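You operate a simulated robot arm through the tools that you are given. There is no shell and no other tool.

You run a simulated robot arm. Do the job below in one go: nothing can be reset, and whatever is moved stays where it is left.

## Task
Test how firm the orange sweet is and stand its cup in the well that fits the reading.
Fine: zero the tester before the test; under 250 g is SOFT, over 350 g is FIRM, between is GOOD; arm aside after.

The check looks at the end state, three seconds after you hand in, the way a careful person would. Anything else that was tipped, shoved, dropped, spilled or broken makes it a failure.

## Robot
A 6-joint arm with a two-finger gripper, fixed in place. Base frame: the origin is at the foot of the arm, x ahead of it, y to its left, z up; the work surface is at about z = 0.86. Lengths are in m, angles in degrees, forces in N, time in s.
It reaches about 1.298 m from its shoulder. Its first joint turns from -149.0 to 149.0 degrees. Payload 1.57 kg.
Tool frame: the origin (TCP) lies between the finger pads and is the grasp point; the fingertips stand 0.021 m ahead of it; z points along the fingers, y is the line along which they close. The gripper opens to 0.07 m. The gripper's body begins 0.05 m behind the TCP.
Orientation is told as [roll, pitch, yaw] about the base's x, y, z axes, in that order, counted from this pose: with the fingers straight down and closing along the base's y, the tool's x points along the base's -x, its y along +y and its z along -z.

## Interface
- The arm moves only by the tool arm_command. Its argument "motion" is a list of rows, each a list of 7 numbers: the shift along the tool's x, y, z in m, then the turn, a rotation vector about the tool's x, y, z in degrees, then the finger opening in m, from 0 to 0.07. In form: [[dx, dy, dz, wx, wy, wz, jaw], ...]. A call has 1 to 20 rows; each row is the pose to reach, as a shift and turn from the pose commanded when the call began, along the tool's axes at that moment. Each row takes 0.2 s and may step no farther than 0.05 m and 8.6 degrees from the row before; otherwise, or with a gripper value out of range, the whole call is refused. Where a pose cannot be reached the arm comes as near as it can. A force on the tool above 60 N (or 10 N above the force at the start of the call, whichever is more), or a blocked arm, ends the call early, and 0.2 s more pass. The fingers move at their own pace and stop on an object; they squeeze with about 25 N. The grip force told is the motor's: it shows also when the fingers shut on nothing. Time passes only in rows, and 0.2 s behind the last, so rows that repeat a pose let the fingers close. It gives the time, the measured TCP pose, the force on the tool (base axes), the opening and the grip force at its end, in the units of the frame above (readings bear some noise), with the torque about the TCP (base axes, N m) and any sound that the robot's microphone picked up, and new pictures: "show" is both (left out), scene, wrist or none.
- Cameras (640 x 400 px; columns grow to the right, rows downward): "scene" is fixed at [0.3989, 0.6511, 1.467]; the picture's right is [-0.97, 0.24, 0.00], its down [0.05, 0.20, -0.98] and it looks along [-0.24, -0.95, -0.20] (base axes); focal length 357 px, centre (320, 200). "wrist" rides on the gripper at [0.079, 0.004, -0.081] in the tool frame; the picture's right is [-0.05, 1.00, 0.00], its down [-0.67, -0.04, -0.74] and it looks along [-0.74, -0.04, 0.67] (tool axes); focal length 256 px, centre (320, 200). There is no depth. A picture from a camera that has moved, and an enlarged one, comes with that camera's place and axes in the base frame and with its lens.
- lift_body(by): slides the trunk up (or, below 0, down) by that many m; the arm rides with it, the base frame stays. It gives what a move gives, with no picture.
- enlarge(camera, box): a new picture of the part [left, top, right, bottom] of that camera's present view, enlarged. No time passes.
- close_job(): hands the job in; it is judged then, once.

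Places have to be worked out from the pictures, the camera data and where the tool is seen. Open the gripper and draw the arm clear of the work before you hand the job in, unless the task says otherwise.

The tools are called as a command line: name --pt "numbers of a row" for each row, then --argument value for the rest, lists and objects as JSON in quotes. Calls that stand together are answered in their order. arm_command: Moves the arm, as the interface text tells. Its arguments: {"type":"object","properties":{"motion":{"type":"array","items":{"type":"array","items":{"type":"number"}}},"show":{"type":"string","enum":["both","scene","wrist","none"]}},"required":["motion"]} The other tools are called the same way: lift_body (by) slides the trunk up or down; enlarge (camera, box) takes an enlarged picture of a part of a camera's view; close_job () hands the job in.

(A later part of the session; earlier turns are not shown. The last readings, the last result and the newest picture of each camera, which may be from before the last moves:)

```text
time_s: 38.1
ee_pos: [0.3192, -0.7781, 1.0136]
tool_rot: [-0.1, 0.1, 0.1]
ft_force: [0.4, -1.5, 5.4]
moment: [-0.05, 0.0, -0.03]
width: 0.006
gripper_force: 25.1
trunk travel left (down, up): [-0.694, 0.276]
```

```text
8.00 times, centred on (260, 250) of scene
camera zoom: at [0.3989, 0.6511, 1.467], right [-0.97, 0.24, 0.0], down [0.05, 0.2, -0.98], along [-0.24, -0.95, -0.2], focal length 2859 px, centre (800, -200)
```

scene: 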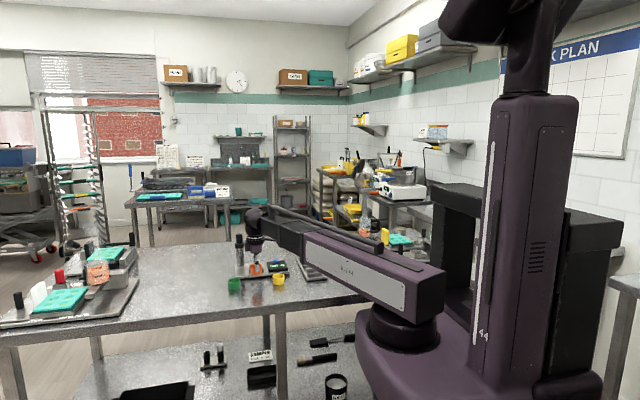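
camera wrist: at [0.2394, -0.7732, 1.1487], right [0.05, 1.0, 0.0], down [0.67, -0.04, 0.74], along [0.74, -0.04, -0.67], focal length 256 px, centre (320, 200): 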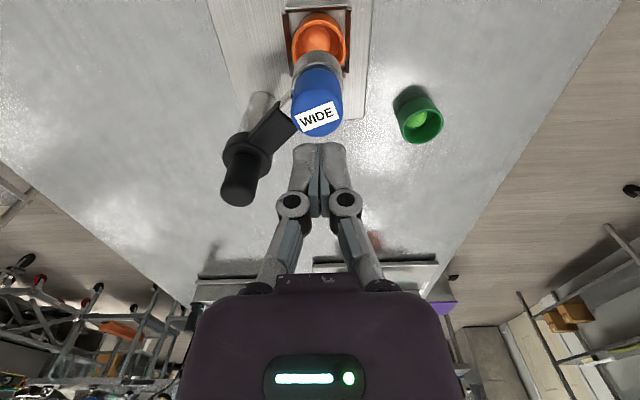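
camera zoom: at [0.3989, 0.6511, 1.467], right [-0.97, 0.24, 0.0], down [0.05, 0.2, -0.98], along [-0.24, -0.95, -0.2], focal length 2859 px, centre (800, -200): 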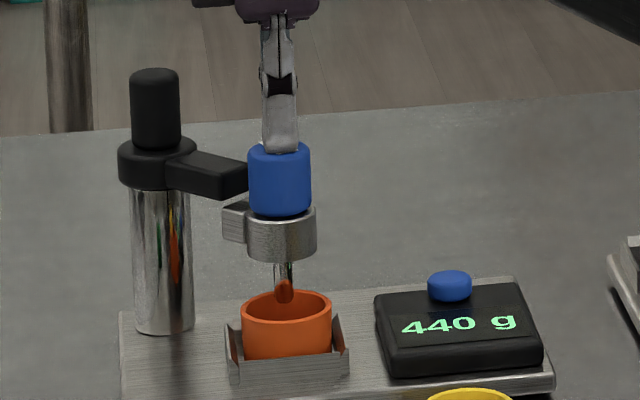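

The display jumped to 440 g. I'll hold still for a moment and read it again in close-up to see if it is steady.

arm_command --pt "0 0 0 0 0 0 0.0" --pt "0 0 0 0 0 0 0.0" --pt "0 0 0 0 0 0 0.0" --show "wrist"

enlarge --camera "scene" --box '[250, 240, 290, 270]'

```text
time_s: 38.9
ee_pos: [0.3193, -0.7773, 1.0136]
tool_rot: [0.0, 0.0, 0.0]
ft_force: [0.8, -0.2, 5.8]
moment: [-0.01, -0.01, 0.0]
width: 0.0063
gripper_force: 25.1
trunk travel left (down, up): [-0.694, 0.276]
camera wrist: at [0.2392, -0.7729, 1.0941], right [0.05, 1.0, 0.0], down [0.67, -0.04, 0.75], along [0.74, -0.04, -0.67], focal length 256 px, centre (320, 200)
```

wrist: 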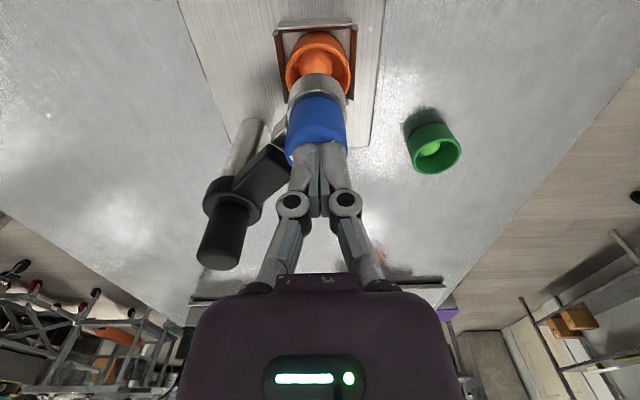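

```text
13.33 times, centred on (270, 255) of scene
camera zoom: at [0.3989, 0.6511, 1.467], right [-0.97, 0.24, 0.0], down [0.05, 0.2, -0.98], along [-0.24, -0.95, -0.2], focal length 4765 px, centre (987, -533)
```

zoom: 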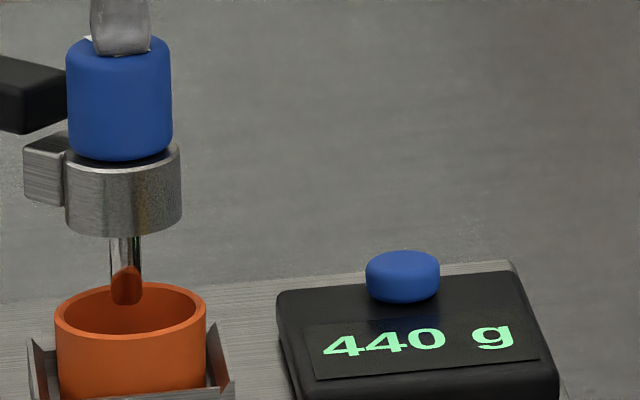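

A steady 440 g, over 350 g, so the sweet is FIRM. I'll release the plunger and check that it springs back.

lift_body --by 0.06

enlarge --camera "scene" --box '[235, 225, 285, 275]'

enlarge --camera "wrist" --box '[180, 0, 420, 220]'

```text
time_s: 39.9
ee_pos: [0.3181, -0.7788, 1.0724]
tool_rot: [0.0, 0.1, 0.0]
ft_force: [0.3, -0.5, 0.4]
moment: [0.01, 0.03, 0.0]
width: 0.0001
gripper_force: 25.1
trunk travel left (down, up): [-0.754, 0.216]
```

```text
8.00 times, centred on (260, 250) of scene
camera zoom: at [0.3989, 0.6511, 1.467], right [-0.97, 0.24, 0.0], down [0.05, 0.2, -0.98], along [-0.24, -0.95, -0.2], focal length 2859 px, centre (800, -200)
```

zoom: 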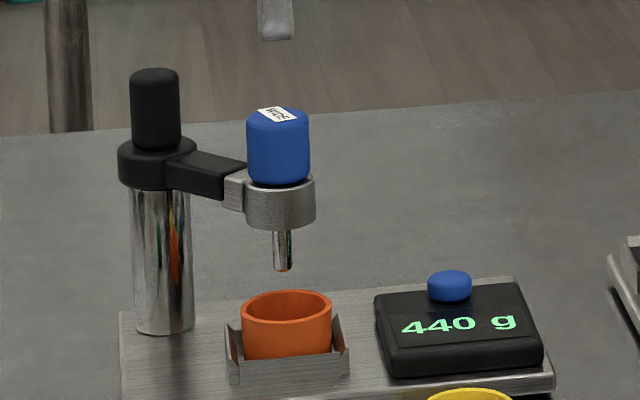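

```text
1.82 times, centred on (300, 110) of wrist
camera zoom: at [0.2394, -0.7733, 1.1537], right [0.05, 1.0, 0.0], down [0.67, -0.04, 0.74], along [0.74, -0.04, -0.67], focal length 465 px, centre (356, 364)
```

zoom: 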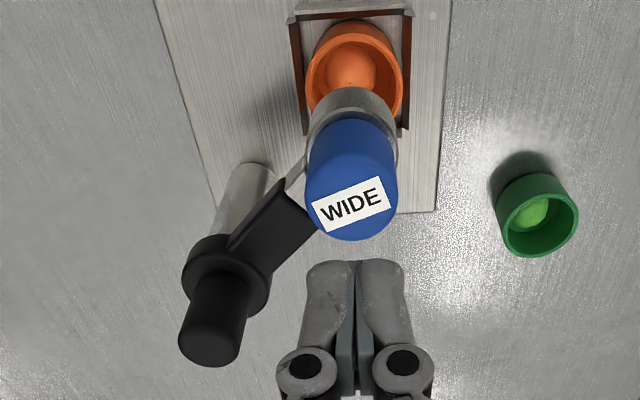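

The plunger has sprung back and the display holds 440 g. Now I'll swing the tester's arm aside again: fingers go to the collar's +x/+y side at (0.362, -0.757), then down to collar height.

arm_command --pt "-0.022 0.012 0 0 0 0 0.0" --pt "-0.045 0.023 0 0 0 0 0.0" --pt "-0.045 0.023 0 0 0 0 0.0" --show "none"

lift_body --by -0.06

enlarge --camera "wrist" --box '[140, 0, 460, 240]'

enlarge --camera "scene" --box '[235, 215, 295, 275]'

```text
time_s: 40.7
ee_pos: [0.3613, -0.7574, 1.0728]
tool_rot: [0.0, -0.1, 0.1]
ft_force: [0.5, 0.3, -1.0]
moment: [0.0, 0.0, -0.01]
width: 0.0002
gripper_force: 24.9
trunk travel left (down, up): [-0.754, 0.216]
```

```text
time_s: 41.7
ee_pos: [0.3621, -0.7569, 1.012]
tool_rot: [0.0, 0.1, -0.1]
ft_force: [0.8, 0.5, 0.6]
moment: [0.02, -0.02, -0.01]
width: 0.0
gripper_force: 25.4
trunk travel left (down, up): [-0.694, 0.276]
```

```text
1.67 times, centred on (300, 120) of wrist
camera zoom: at [0.282, -0.7511, 1.0939], right [0.05, 1.0, 0.0], down [0.67, -0.04, 0.74], along [0.74, -0.04, -0.67], focal length 427 px, centre (353, 333)
```

zoom: 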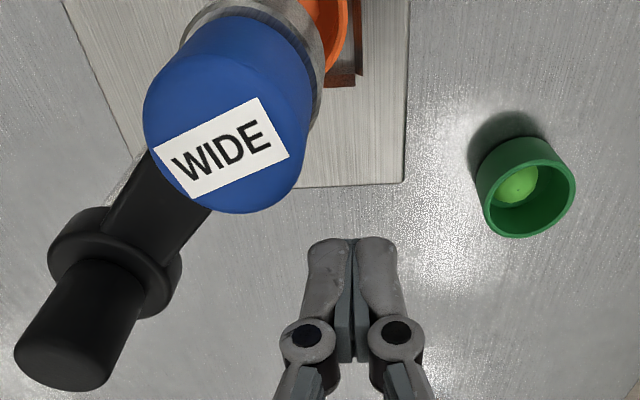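

```text
6.67 times, centred on (265, 245) of scene
camera zoom: at [0.3989, 0.6511, 1.467], right [-0.97, 0.24, 0.0], down [0.05, 0.2, -0.98], along [-0.24, -0.95, -0.2], focal length 2382 px, centre (687, -100)
```

zoom: 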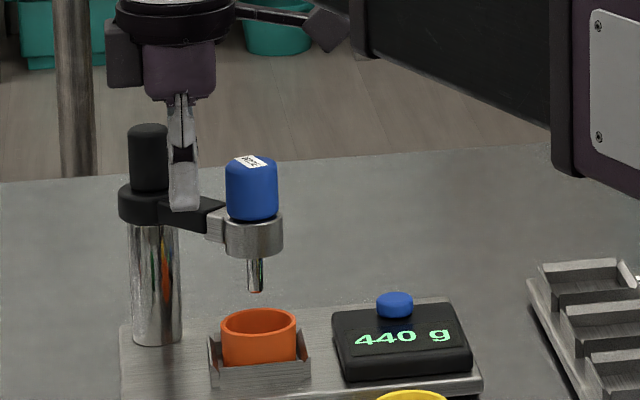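

The fingers are clear on the far side of the collar, palm well above the knob. Lowering to collar height.

lift_body --by -0.034

arm_command --pt "0.012 -0.004 0 0 0 0 0.0" --pt "0.0235 -0.009 0 0 0 0 0.0" --pt "0.0338 -0.0155 0 0 0 0 0.0" --pt "0.043 -0.0233 0 0 0 0 0.0" --show "wrist"

enlarge --camera "scene" --box '[235, 215, 295, 275]'

```text
time_s: 42.5
ee_pos: [0.3618, -0.7548, 0.9789]
tool_rot: [0.0, 0.0, -0.1]
ft_force: [0.0, 0.2, 0.5]
moment: [-0.01, -0.03, -0.03]
width: 0.0002
gripper_force: 25.2
trunk travel left (down, up): [-0.66, 0.31]
```

```text
time_s: 43.5
ee_pos: [0.3202, -0.7778, 0.9787]
tool_rot: [0.0, 0.0, 0.0]
ft_force: [0.2, 0.1, -0.2]
moment: [-0.02, 0.0, 0.01]
width: 0.0
gripper_force: 24.5
trunk travel left (down, up): [-0.66, 0.31]
camera wrist: at [0.24, -0.7731, 1.0598], right [0.05, 1.0, 0.0], down [0.67, -0.04, 0.74], along [0.74, -0.04, -0.67], focal length 256 px, centre (320, 200)
```

wrist: 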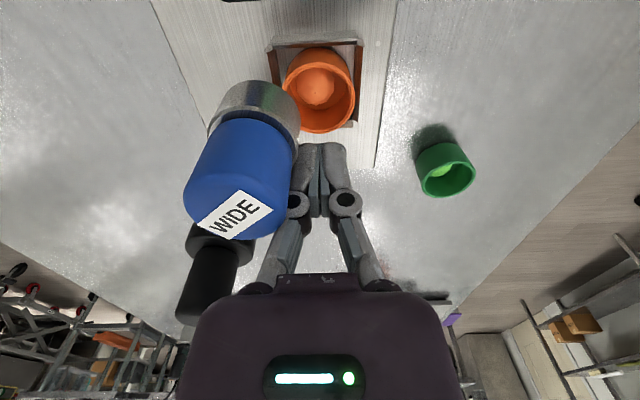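

```text
6.67 times, centred on (265, 245) of scene
camera zoom: at [0.3989, 0.6511, 1.467], right [-0.97, 0.24, 0.0], down [0.05, 0.2, -0.98], along [-0.24, -0.95, -0.2], focal length 2382 px, centre (687, -100)
```

zoom: 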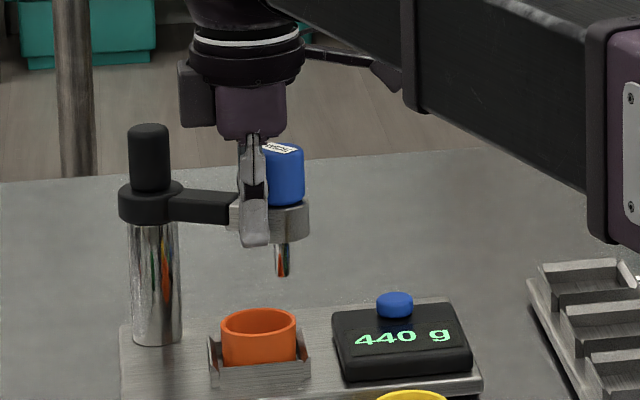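

The arm is swinging back without resistance. I'll continue along the arc to its parked side.

arm_command --pt "0.0091 -0.0119 0 0 0 0 0.0" --pt "0.0158 -0.022 0 0 0 0 0.0" --pt "0.0212 -0.0329 0 0 0 0 0.0" --pt "0.0249 -0.0445 0 0 0 0 0.0" --pt "0.027 -0.0564 0 0 0 0 0.0" --pt "0.0274 -0.066 0 0 0 0 0.0" --show "wrist"

enlarge --camera "scene" --box '[225, 215, 295, 275]'

```text
time_s: 44.9
ee_pos: [0.2903, -0.846, 0.9783]
tool_rot: [0.1, 0.0, 0.1]
ft_force: [0.1, -0.7, -0.1]
moment: [0.0, 0.02, 0.05]
width: 0.0
gripper_force: 24.6
trunk travel left (down, up): [-0.66, 0.31]
camera wrist: at [0.2113, -0.8411, 1.0597], right [0.05, 1.0, 0.0], down [0.67, -0.04, 0.74], along [0.74, -0.04, -0.67], focal length 256 px, centre (320, 200)
```

wrist: 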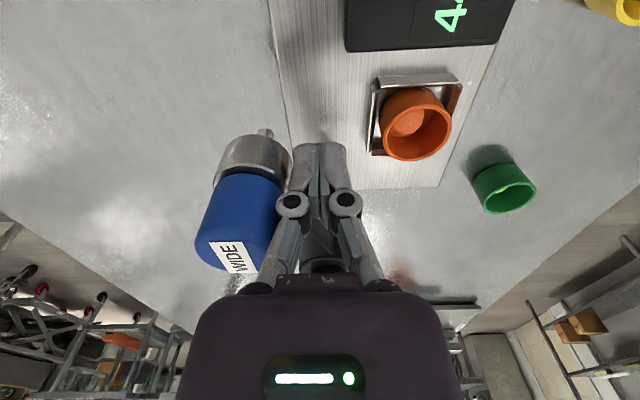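

```text
6.67 times, centred on (260, 245) of scene
camera zoom: at [0.3989, 0.6511, 1.467], right [-0.97, 0.24, 0.0], down [0.05, 0.2, -0.98], along [-0.24, -0.95, -0.2], focal length 2382 px, centre (720, -100)
```

zoom: 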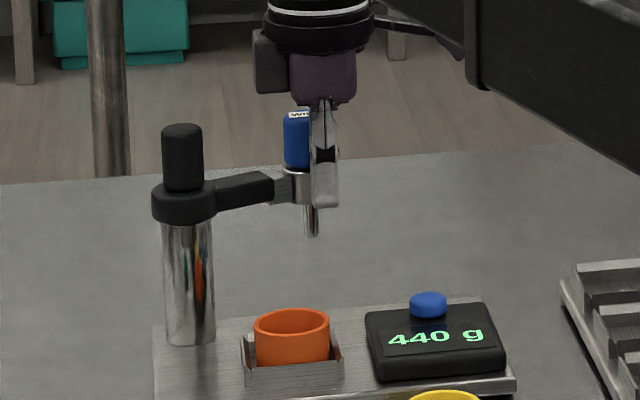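

The arm is back at its original parked place (rod tip at the same pixel as at the start). I'll back the fingers off, rise, and open the gripper over the pan.

arm_command --pt "0.002 0.008 0 0 0 0 0.0" --pt "0.003 0.02 0 0 0 0 0.0" --pt "0.003 0.02 0 0 0 0 0.0" --show "none"

lift_body --by 0.06

arm_command --pt "-0.015 0.023 0 0 0 0 0.03" --pt "-0.0285 0.047 0 0 0 0 0.07" --pt "-0.0285 0.047 0 0 0 0 0.07" --pt "-0.0285 0.047 0 0 0 0 0.07" --show "wrist"

enlarge --camera "scene" --box '[225, 215, 295, 275]'

enlarge --camera "wrist" --box '[220, 20, 420, 180]'

```text
time_s: 45.7
ee_pos: [0.2893, -0.8249, 0.9785]
tool_rot: [-0.1, 0.0, 0.0]
ft_force: [-0.2, -0.4, -0.2]
moment: [0.02, -0.04, 0.0]
width: 0.0001
gripper_force: 24.8
trunk travel left (down, up): [-0.66, 0.31]
```

```text
time_s: 46.7
ee_pos: [0.2893, -0.8255, 1.0388]
tool_rot: [0.1, 0.1, -0.1]
ft_force: [0.3, -0.1, -0.8]
moment: [-0.02, -0.04, 0.0]
width: 0.0
gripper_force: 24.9
trunk travel left (down, up): [-0.72, 0.25]
```

```text
time_s: 47.7
ee_pos: [0.3167, -0.7779, 1.0398]
tool_rot: [0.0, 0.0, 0.0]
ft_force: [-0.3, 1.1, 0.4]
moment: [-0.02, 0.0, -0.01]
width: 0.0701
gripper_force: 0.0
trunk travel left (down, up): [-0.72, 0.25]
camera wrist: at [0.2373, -0.7733, 1.1198], right [0.05, 1.0, 0.0], down [0.67, -0.04, 0.74], along [0.74, -0.04, -0.67], focal length 256 px, centre (320, 200)
```

wrist: 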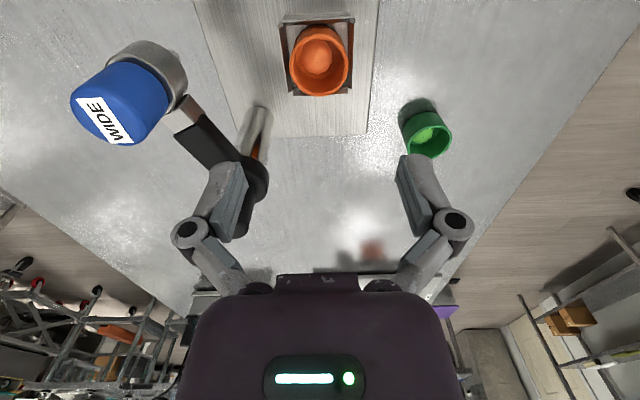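

```text
6.67 times, centred on (260, 245) of scene
camera zoom: at [0.3989, 0.6511, 1.467], right [-0.97, 0.24, 0.0], down [0.05, 0.2, -0.98], along [-0.24, -0.95, -0.2], focal length 2382 px, centre (720, -100)
```

zoom: 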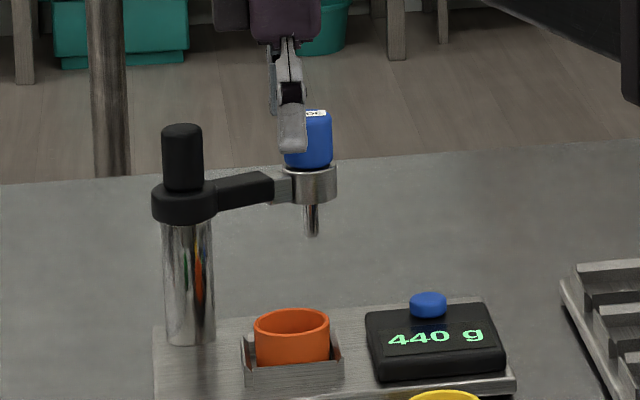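

```text
2.50 times, centred on (320, 100) of wrist
camera zoom: at [0.2373, -0.7733, 1.1198], right [0.05, 1.0, 0.0], down [0.67, -0.04, 0.74], along [0.74, -0.04, -0.67], focal length 640 px, centre (320, 450)
```

zoom: 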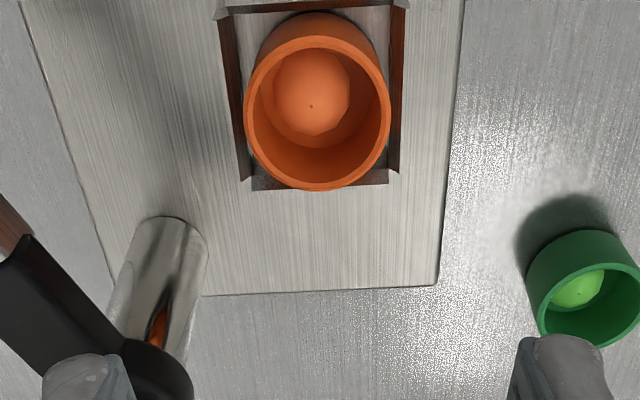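

The cup is centred at about (0.319, -0.778), right under the open gripper. I'll nudge 2 mm in +x and lower most of the way.

arm_command --pt "-0.002 0 0 0 0 0 0.07" --pt "-0.002 0 0 0 0 0 0.07" --show "none"

lift_body --by -0.1

enlarge --camera "wrist" --box '[160, 40, 480, 240]'

enlarge --camera "scene" --box '[235, 235, 285, 275]'

```text
time_s: 48.3
ee_pos: [0.3187, -0.7774, 1.0387]
tool_rot: [0.0, 0.0, 0.0]
ft_force: [-0.4, 0.8, -0.5]
moment: [0.02, 0.0, 0.02]
width: 0.0701
gripper_force: 0.0
trunk travel left (down, up): [-0.72, 0.25]
```

```text
time_s: 49.6
ee_pos: [0.3199, -0.7784, 0.9381]
tool_rot: [0.0, -0.1, 0.0]
ft_force: [0.4, -0.2, 0.8]
moment: [0.03, 0.03, -0.01]
width: 0.0701
gripper_force: 0.0
trunk travel left (down, up): [-0.62, 0.35]
```

```text
2.00 times, centred on (320, 140) of wrist
camera zoom: at [0.2399, -0.7732, 1.0199], right [0.05, 1.0, 0.0], down [0.67, -0.04, 0.74], along [0.74, -0.04, -0.67], focal length 512 px, centre (320, 320)
```

zoom: 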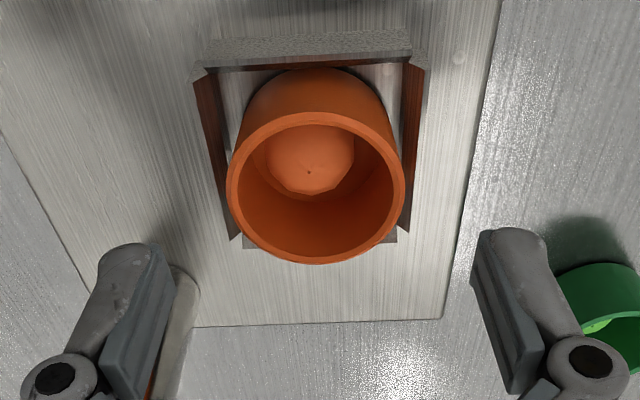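

```text
10.00 times, centred on (260, 255) of scene
camera zoom: at [0.3989, 0.6511, 1.467], right [-0.97, 0.24, 0.0], down [0.05, 0.2, -0.98], along [-0.24, -0.95, -0.2], focal length 3574 px, centre (920, -350)
```

zoom: 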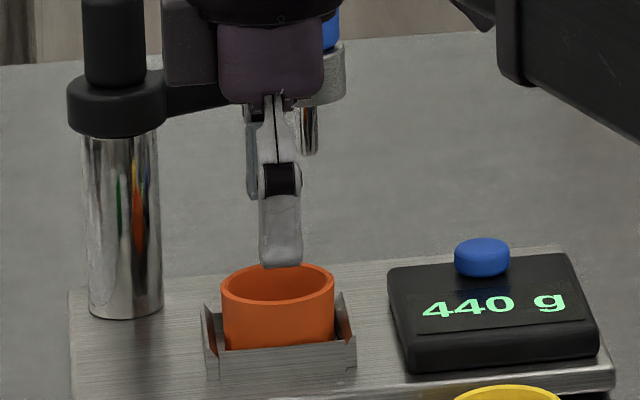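

Aligned with clearance all around. Lowering 26 mm to the grasp height used before (TCP z ≈ 0.9125).

lift_body --by -0.026

enlarge --camera "scene" --box '[246, 250, 278, 278]'

```text
time_s: 50.3
ee_pos: [0.3205, -0.7783, 0.9127]
tool_rot: [-0.1, 0.0, 0.0]
ft_force: [0.5, 0.0, 0.4]
moment: [-0.04, -0.02, -0.04]
width: 0.0703
gripper_force: 0.1
trunk travel left (down, up): [-0.594, 0.376]
```

```text
14.29 times, centred on (262, 264) of scene
camera zoom: at [0.3989, 0.6511, 1.467], right [-0.97, 0.24, 0.0], down [0.05, 0.2, -0.98], along [-0.24, -0.95, -0.2], focal length 5105 px, centre (1149, -714)
```

zoom: 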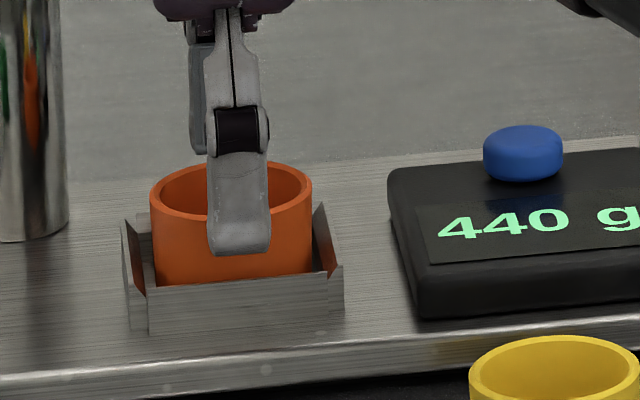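

The fingers straddle the cup above the rim of the pan. Closing on it now.

arm_command --pt "0 0 0 0 0 0 0.058" --pt "0 0 0 0 0 0 0.048" --pt "0 0 0 0 0 0 0.035" --pt "0 0 0 0 0 0 0.03" --pt "0 0 0 0 0 0 0.03" --show "wrist"

enlarge --camera "scene" --box '[246, 250, 278, 278]'

```text
time_s: 51.5
ee_pos: [0.319, -0.7785, 0.9111]
tool_rot: [-0.1, 0.0, 0.0]
ft_force: [-0.4, -0.4, 3.5]
moment: [-0.01, -0.01, -0.04]
width: 0.0449
gripper_force: 25.3
trunk travel left (down, up): [-0.594, 0.376]
camera wrist: at [0.2399, -0.773, 0.994], right [0.05, 1.0, 0.0], down [0.67, -0.04, 0.74], along [0.74, -0.04, -0.67], focal length 256 px, centre (320, 200)
```

wrist: 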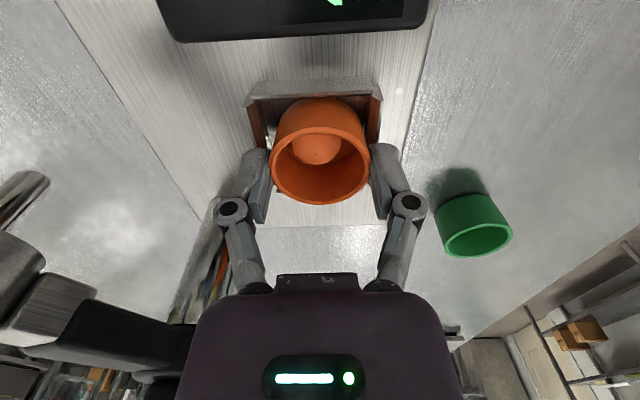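

```text
14.29 times, centred on (262, 264) of scene
camera zoom: at [0.3989, 0.6511, 1.467], right [-0.97, 0.24, 0.0], down [0.05, 0.2, -0.98], along [-0.24, -0.95, -0.2], focal length 5105 px, centre (1149, -714)
```

zoom: 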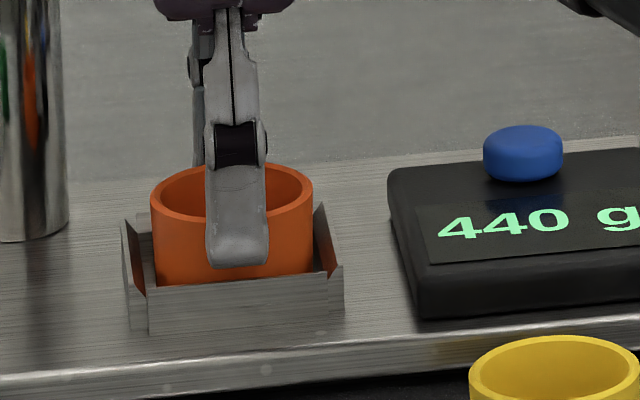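

The cup is gripped (0.0449 m, 25 N). I'll lift it 0.065 m straight up, and check.

lift_body --by 0.065

arm_command --pt "0.0 0 0 0 0 0 0.03" --show "both"

```text
time_s: 52.6
ee_pos: [0.318, -0.7789, 0.9773]
tool_rot: [0.0, 0.0, 0.0]
ft_force: [0.2, 0.0, -0.8]
moment: [-0.02, 0.01, -0.01]
width: 0.045
gripper_force: 25.1
trunk travel left (down, up): [-0.659, 0.311]
```

```text
time_s: 53.0
ee_pos: [0.3192, -0.7778, 0.9777]
tool_rot: [0.1, 0.0, 0.0]
ft_force: [-0.1, 0.0, 0.3]
moment: [0.0, -0.03, 0.01]
width: 0.0452
gripper_force: 25.2
trunk travel left (down, up): [-0.659, 0.311]
camera wrist: at [0.24, -0.7733, 1.0588], right [0.05, 1.0, 0.0], down [0.67, -0.04, 0.74], along [0.74, -0.04, -0.67], focal length 256 px, centre (320, 200)
```

scene: 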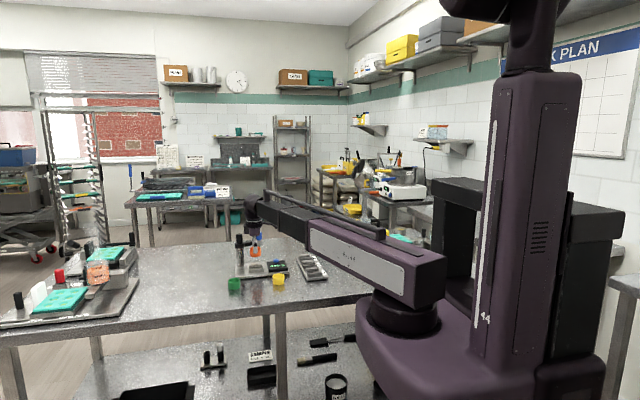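
wrist: 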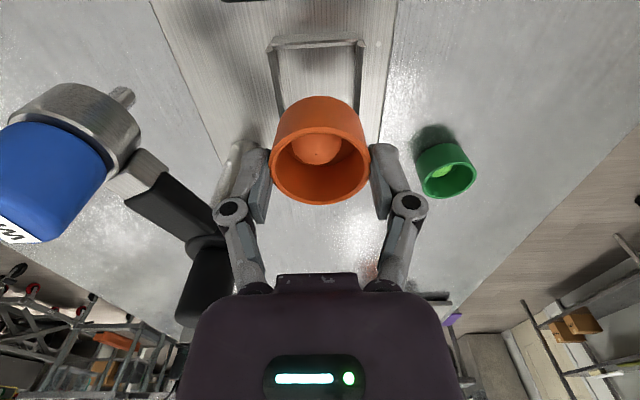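

The cup is secure and the sweet is in place. I'll carry it over the display to above the FIRM well, near (0.09, -0.85).

arm_command --pt "0.035 -0.002 0 0 0 0 0.03" --pt "0.07 -0.008 0 0 0 0 0.03" --pt "0.105 -0.02 0 0 0 0 0.03" --pt "0.14 -0.034 0 0 0 0 0.03" --pt "0.175 -0.05 0 0 0 0 0.03" --pt "0.205 -0.062 0 0 0 0 0.03" --pt "0.229 -0.072 0 0 0 0 0.03" --pt "0.229 -0.072 0 0 0 0 0.03" --show "both"

enlarge --camera "wrist" --box '[160, 0, 480, 220]'

enlarge --camera "scene" --box '[285, 235, 335, 285]'

```text
time_s: 54.8
ee_pos: [0.091, -0.8518, 0.9772]
tool_rot: [0.0, 0.0, 0.0]
ft_force: [-0.1, 0.3, -0.1]
moment: [-0.04, 0.01, -0.03]
width: 0.0449
gripper_force: 25.2
trunk travel left (down, up): [-0.659, 0.311]
camera wrist: at [0.012, -0.8466, 1.0587], right [0.05, 1.0, 0.0], down [0.67, -0.04, 0.74], along [0.74, -0.04, -0.67], focal length 256 px, centre (320, 200)
```

scene: 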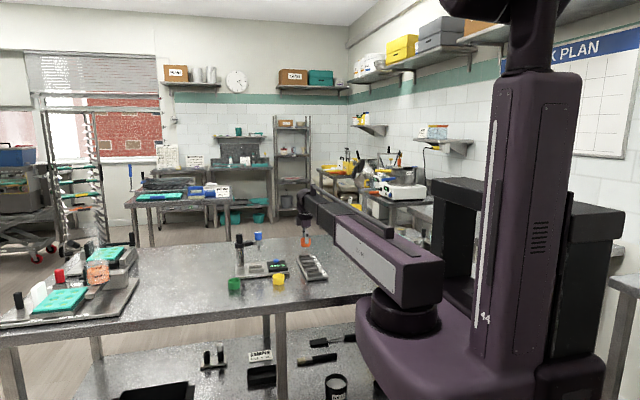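
wrist: 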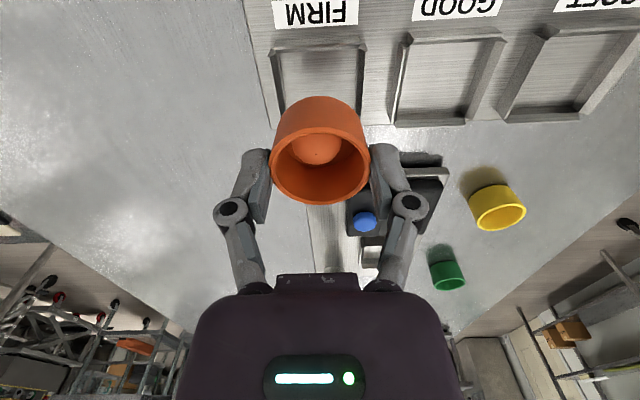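

```text
1.82 times, centred on (320, 110) of wrist
camera zoom: at [0.012, -0.8466, 1.0587], right [0.05, 1.0, 0.0], down [0.67, -0.04, 0.74], along [0.74, -0.04, -0.67], focal length 465 px, centre (320, 364)
```

zoom: 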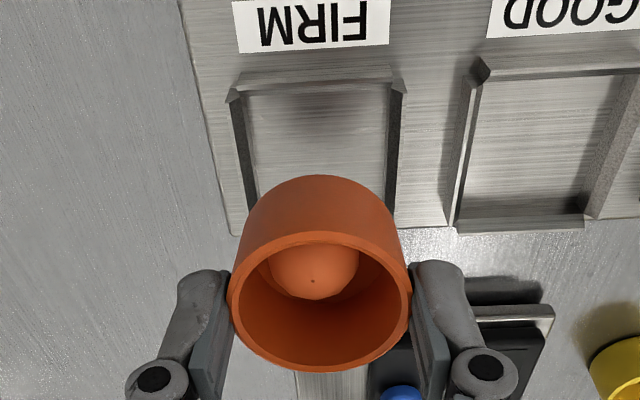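

```text
8.00 times, centred on (310, 260) of scene
camera zoom: at [0.3989, 0.6511, 1.467], right [-0.97, 0.24, 0.0], down [0.05, 0.2, -0.98], along [-0.24, -0.95, -0.2], focal length 2859 px, centre (400, -280)
```

zoom: 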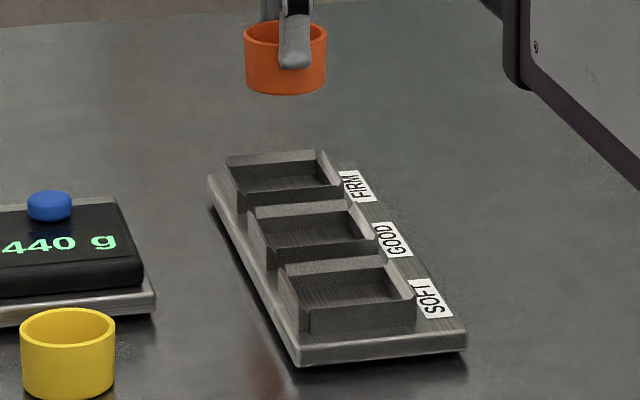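

I'll enlarge the FIRM well region and the neighbouring GOOD well to determine its centre accurately.

enlarge --camera "wrist" --box '[250, 0, 410, 120]'

enlarge --camera "wrist" --box '[370, 0, 530, 140]'

enlarge --camera "scene" --box '[288, 232, 324, 264]'

```text
3.33 times, centred on (330, 60) of wrist
camera zoom: at [0.012, -0.8466, 1.0587], right [0.05, 1.0, 0.0], down [0.67, -0.04, 0.74], along [0.74, -0.04, -0.67], focal length 853 px, centre (287, 667)
```

zoom: 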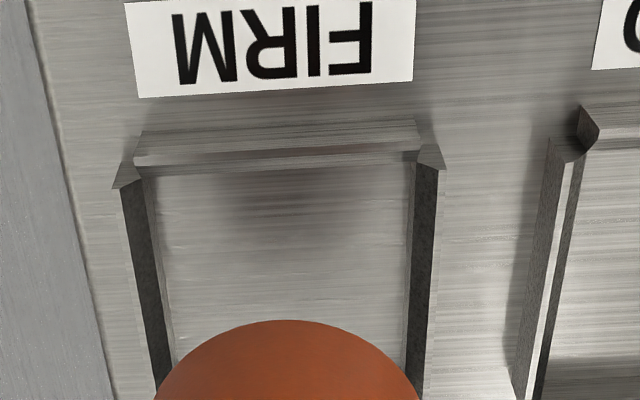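

```text
2.86 times, centred on (450, 70) of wrist
camera zoom: at [0.012, -0.8466, 1.0587], right [0.05, 1.0, 0.0], down [0.67, -0.04, 0.74], along [0.74, -0.04, -0.67], focal length 731 px, centre (-51, 571)
```

zoom: 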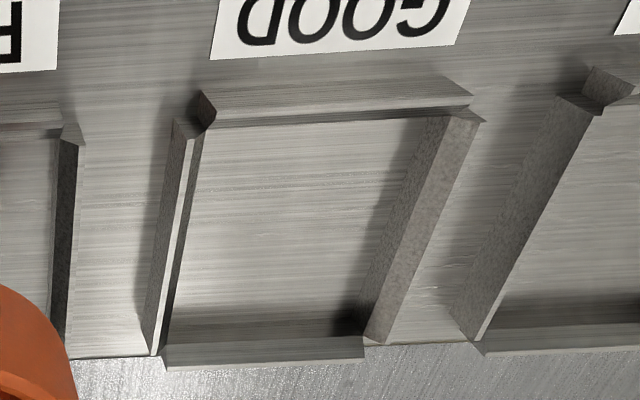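

```text
12.50 times, centred on (306, 248) of scene
camera zoom: at [0.3989, 0.6511, 1.467], right [-0.97, 0.24, 0.0], down [0.05, 0.2, -0.98], along [-0.24, -0.95, -0.2], focal length 4467 px, centre (495, -400)
```

zoom: 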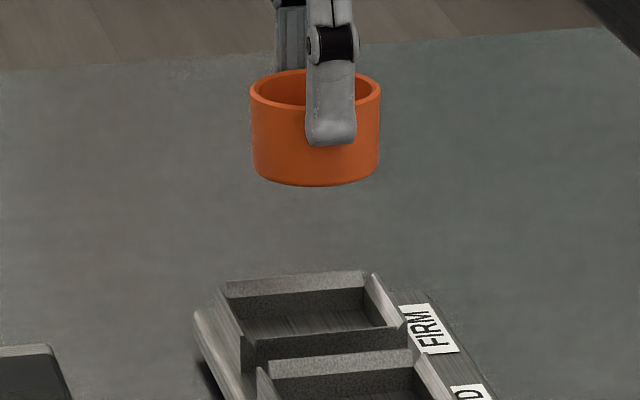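

Both views agree that the FIRM well's centre is near (0.0935, -0.851), about 3 mm in +x from the cup. I'll shift and lower partway.

arm_command --pt "-0.003 0 0 0 0 0 0.03" --pt "-0.003 0 0 0 0 0 0.03" --show "none"

lift_body --by -0.042

enlarge --camera "wrist" --box '[220, 20, 420, 180]'

enlarge --camera "scene" --box '[290, 240, 326, 270]'

```text
time_s: 55.4
ee_pos: [0.0952, -0.852, 0.9772]
tool_rot: [0.0, 0.0, 0.0]
ft_force: [-0.3, 0.1, -0.7]
moment: [0.03, 0.0, -0.02]
width: 0.0449
gripper_force: 25.9
trunk travel left (down, up): [-0.659, 0.311]
```

```text
time_s: 56.2
ee_pos: [0.0954, -0.8517, 0.9358]
tool_rot: [0.0, -0.1, 0.0]
ft_force: [0.2, 0.4, -0.5]
moment: [-0.01, 0.02, 0.0]
width: 0.0449
gripper_force: 25.0
trunk travel left (down, up): [-0.617, 0.353]
```

```text
2.50 times, centred on (320, 100) of wrist
camera zoom: at [0.0151, -0.8467, 1.0168], right [0.05, 1.0, 0.0], down [0.67, -0.04, 0.74], along [0.74, -0.04, -0.67], focal length 640 px, centre (320, 450)
```

zoom: 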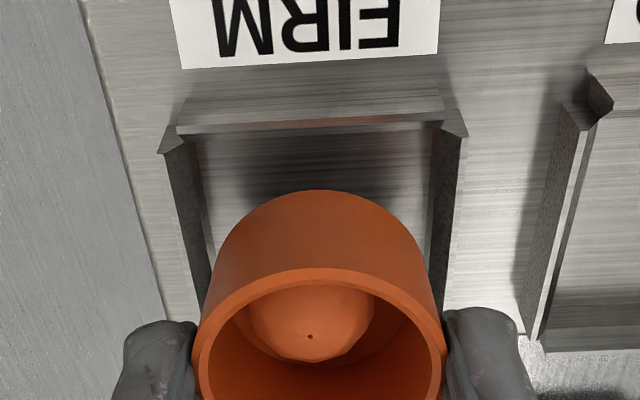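

```text
13.33 times, centred on (308, 255) of scene
camera zoom: at [0.3989, 0.6511, 1.467], right [-0.97, 0.24, 0.0], down [0.05, 0.2, -0.98], along [-0.24, -0.95, -0.2], focal length 4765 px, centre (480, -533)
```

zoom: 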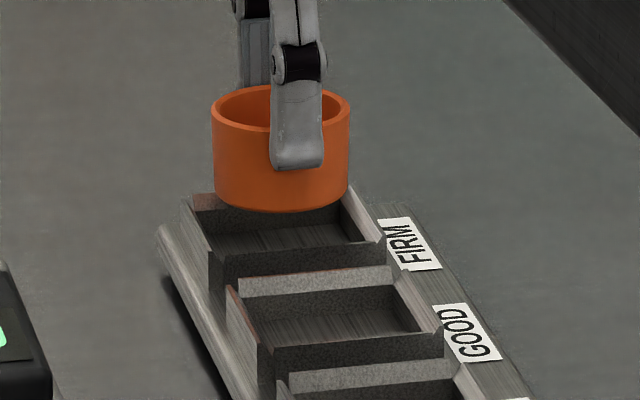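

Alignment is good in both views. Lowering 15 mm so the base enters the well.

lift_body --by -0.015

enlarge --camera "wrist" --box '[220, 20, 420, 180]'

enlarge --camera "scene" --box '[290, 240, 326, 270]'

```text
time_s: 56.8
ee_pos: [0.0948, -0.8511, 0.9211]
tool_rot: [0.0, -0.1, 0.0]
ft_force: [1.1, 0.1, 0.3]
moment: [-0.03, 0.01, 0.02]
width: 0.045
gripper_force: 24.3
trunk travel left (down, up): [-0.602, 0.368]
```

```text
2.50 times, centred on (320, 100) of wrist
camera zoom: at [0.0151, -0.8467, 1.0018], right [0.05, 1.0, 0.0], down [0.67, -0.04, 0.74], along [0.74, -0.04, -0.67], focal length 640 px, centre (320, 450)
```

zoom: 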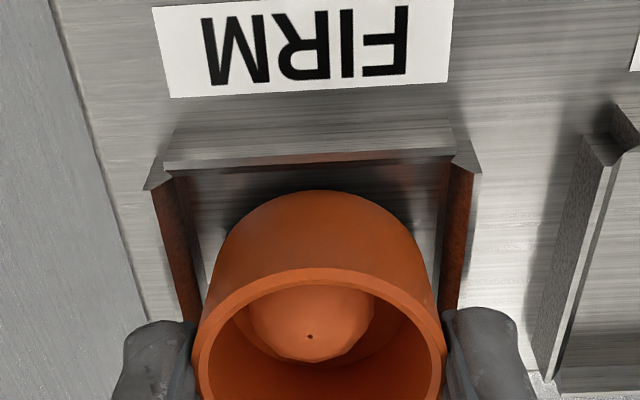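

```text
13.33 times, centred on (308, 255) of scene
camera zoom: at [0.3989, 0.6511, 1.467], right [-0.97, 0.24, 0.0], down [0.05, 0.2, -0.98], along [-0.24, -0.95, -0.2], focal length 4765 px, centre (480, -533)
```

zoom: 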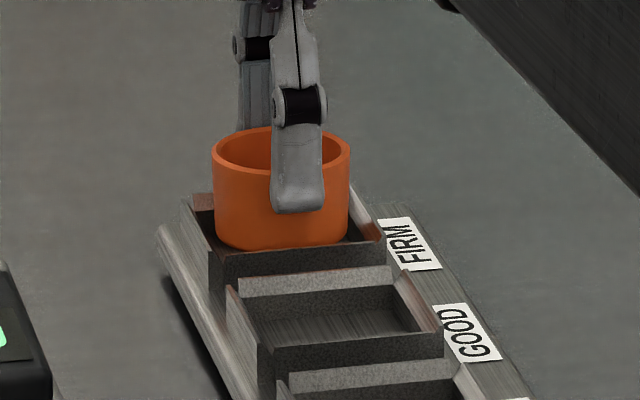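

The cup is entering the well centrally with the fingertips about 10 mm above the ridge. Lowering 6 mm.

lift_body --by -0.006

enlarge --camera "scene" --box '[290, 240, 326, 270]'

enlarge --camera "wrist" --box '[220, 20, 420, 180]'

```text
time_s: 57.4
ee_pos: [0.0943, -0.8527, 0.9142]
tool_rot: [-0.1, 0.1, 0.1]
ft_force: [0.2, -1.0, -0.2]
moment: [0.03, 0.03, -0.02]
width: 0.045
gripper_force: 24.5
trunk travel left (down, up): [-0.596, 0.374]
```

```text
13.33 times, centred on (308, 255) of scene
camera zoom: at [0.3989, 0.6511, 1.467], right [-0.97, 0.24, 0.0], down [0.05, 0.2, -0.98], along [-0.24, -0.95, -0.2], focal length 4765 px, centre (480, -533)
```

zoom: 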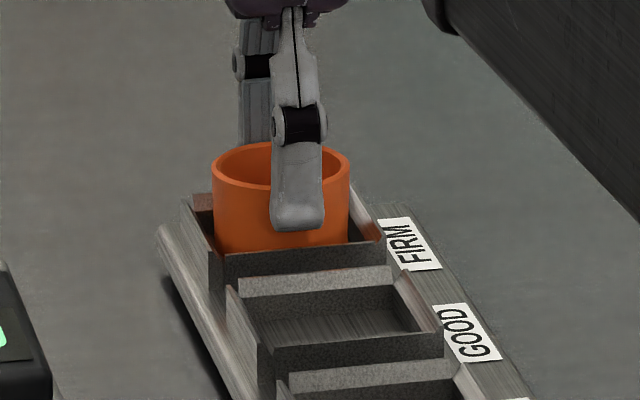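

```text
2.50 times, centred on (320, 100) of wrist
camera zoom: at [0.0151, -0.8471, 0.9953], right [0.05, 1.0, 0.0], down [0.67, -0.04, 0.74], along [0.74, -0.04, -0.67], focal length 640 px, centre (320, 450)
```

zoom: 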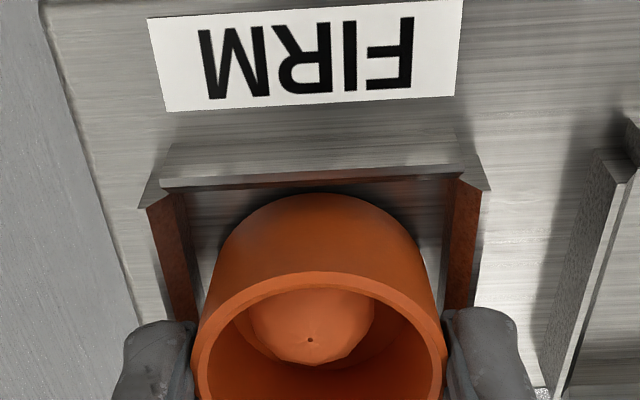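

No contact yet. Lowering 2.5 mm more and checking force.

lift_body --by -0.0025

enlarge --camera "scene" --box '[290, 240, 326, 270]'

```text
time_s: 57.9
ee_pos: [0.0947, -0.8534, 0.9121]
tool_rot: [0.0, 0.0, 0.0]
ft_force: [0.1, 0.0, 0.7]
moment: [0.02, 0.0, 0.02]
width: 0.0449
gripper_force: 24.4
trunk travel left (down, up): [-0.593, 0.377]
```

```text
13.33 times, centred on (308, 255) of scene
camera zoom: at [0.3989, 0.6511, 1.467], right [-0.97, 0.24, 0.0], down [0.05, 0.2, -0.98], along [-0.24, -0.95, -0.2], focal length 4765 px, centre (480, -533)
```

zoom: 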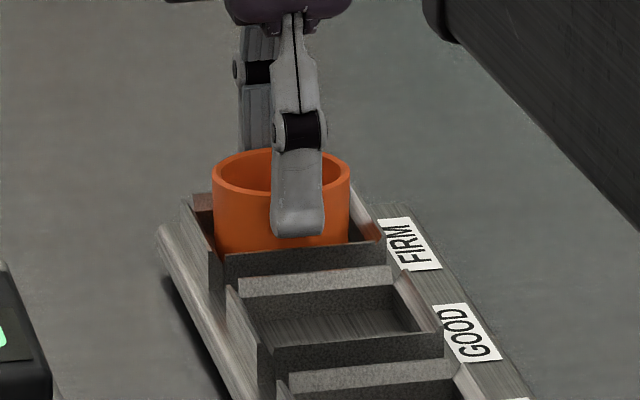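

Still no contact; the fingertips remain just above the ridge. One more 1.5 mm step, then release.

lift_body --by -0.0015

enlarge --camera "scene" --box '[290, 240, 326, 270]'

```text
time_s: 58.4
ee_pos: [0.0957, -0.8521, 0.9115]
tool_rot: [-0.1, 0.1, 0.0]
ft_force: [0.7, -4.1, 13.5]
moment: [-0.12, -0.03, -0.02]
width: 0.0449
gripper_force: 25.3
trunk travel left (down, up): [-0.592, 0.378]
```

```text
13.33 times, centred on (308, 255) of scene
camera zoom: at [0.3989, 0.6511, 1.467], right [-0.97, 0.24, 0.0], down [0.05, 0.2, -0.98], along [-0.24, -0.95, -0.2], focal length 4765 px, centre (480, -533)
```

zoom: 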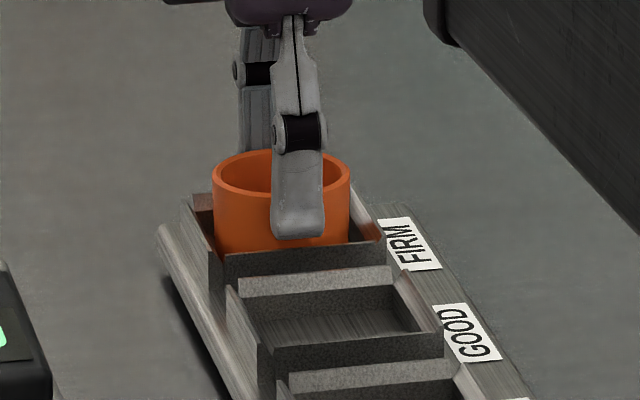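

Contact: 13.5 N up, so the base is on the well's floor. I'll ease up 1.2 mm to relieve the load, then release.

lift_body --by 0.0012

arm_command --pt "0 0 0 0 0 0 0.046" --pt "0 0 0 0 0 0 0.05" --pt "0 0 0 0 0 0 0.056" --pt "0 0 0 0 0 0 0.064" --pt "0 0 0 0 0 0 0.07" --pt "0 0 0 0 0 0 0.07" --show "wrist"

enlarge --camera "scene" --box '[290, 240, 326, 270]'

enlarge --camera "wrist" --box '[160, 20, 480, 240]'

```text
time_s: 58.9
ee_pos: [0.0947, -0.8511, 0.911]
tool_rot: [0.0, 0.0, 0.0]
ft_force: [0.5, -0.1, 0.6]
moment: [0.02, 0.01, -0.01]
width: 0.0449
gripper_force: 24.5
trunk travel left (down, up): [-0.593, 0.377]
```

```text
time_s: 60.3
ee_pos: [0.0945, -0.8505, 0.9112]
tool_rot: [0.0, 0.0, 0.0]
ft_force: [0.3, -0.4, -0.4]
moment: [0.01, 0.0, 0.0]
width: 0.07
gripper_force: 0.2
trunk travel left (down, up): [-0.593, 0.377]
camera wrist: at [0.015, -0.8468, 0.993], right [0.05, 1.0, 0.0], down [0.67, -0.04, 0.74], along [0.74, -0.04, -0.67], focal length 256 px, centre (320, 200)
```

wrist: 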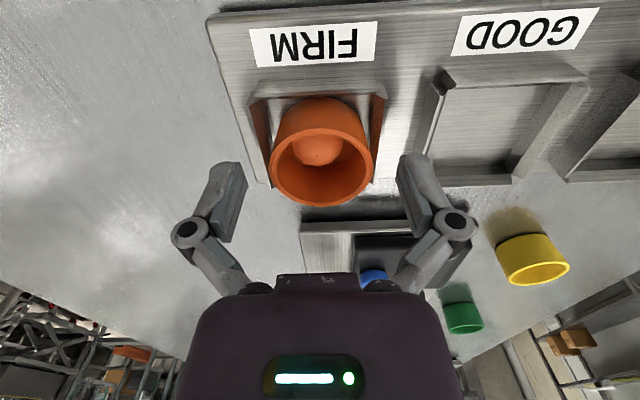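

```text
13.33 times, centred on (308, 255) of scene
camera zoom: at [0.3989, 0.6511, 1.467], right [-0.97, 0.24, 0.0], down [0.05, 0.2, -0.98], along [-0.24, -0.95, -0.2], focal length 4765 px, centre (480, -533)
```

zoom: 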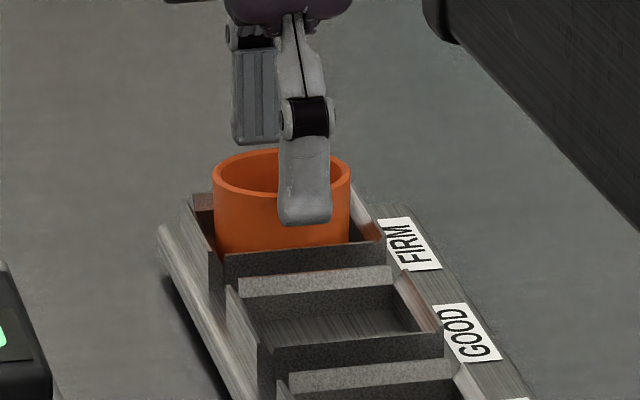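

```text
1.82 times, centred on (320, 130) of wrist
camera zoom: at [0.015, -0.8468, 0.993], right [0.05, 1.0, 0.0], down [0.67, -0.04, 0.74], along [0.74, -0.04, -0.67], focal length 465 px, centre (320, 327)
```

zoom: 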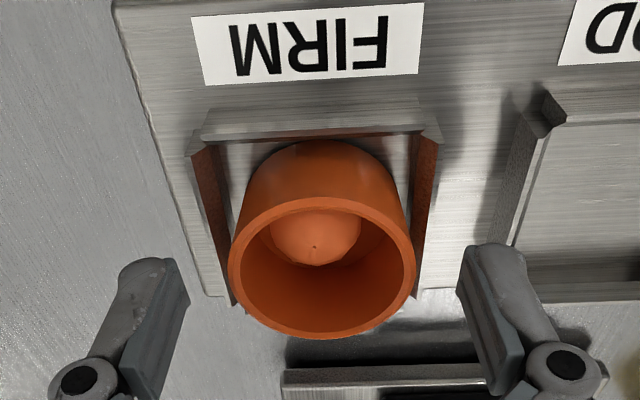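

The cup stands upright in the FIRM well and the fingers are clear of it. I'll raise straight up and check.

lift_body --by 0.15

enlarge --camera "scene" --box '[220, 220, 340, 295]'

enlarge --camera "scene" --box '[290, 240, 326, 270]'

```text
time_s: 62.1
ee_pos: [0.0936, -0.8524, 1.0622]
tool_rot: [0.0, 0.0, 0.0]
ft_force: [0.5, 0.7, -0.3]
moment: [-0.01, -0.01, -0.02]
width: 0.0701
gripper_force: 0.0
trunk travel left (down, up): [-0.743, 0.227]
```

```text
5.33 times, centred on (280, 258) of scene
camera zoom: at [0.3989, 0.6511, 1.467], right [-0.97, 0.24, 0.0], down [0.05, 0.2, -0.98], along [-0.24, -0.95, -0.2], focal length 1906 px, centre (533, -107)
```

zoom: 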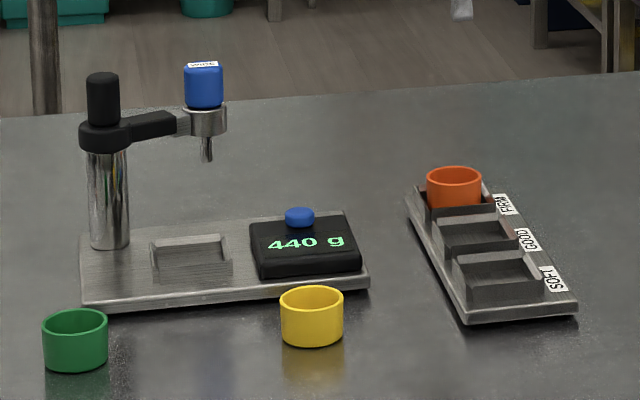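

```text
13.33 times, centred on (308, 255) of scene
camera zoom: at [0.3989, 0.6511, 1.467], right [-0.97, 0.24, 0.0], down [0.05, 0.2, -0.98], along [-0.24, -0.95, -0.2], focal length 4765 px, centre (480, -533)
```

zoom: 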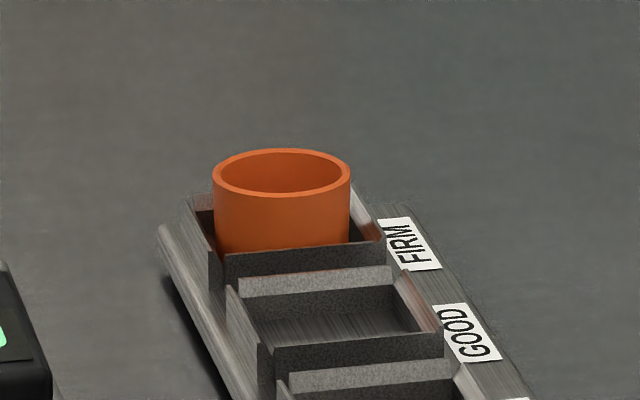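

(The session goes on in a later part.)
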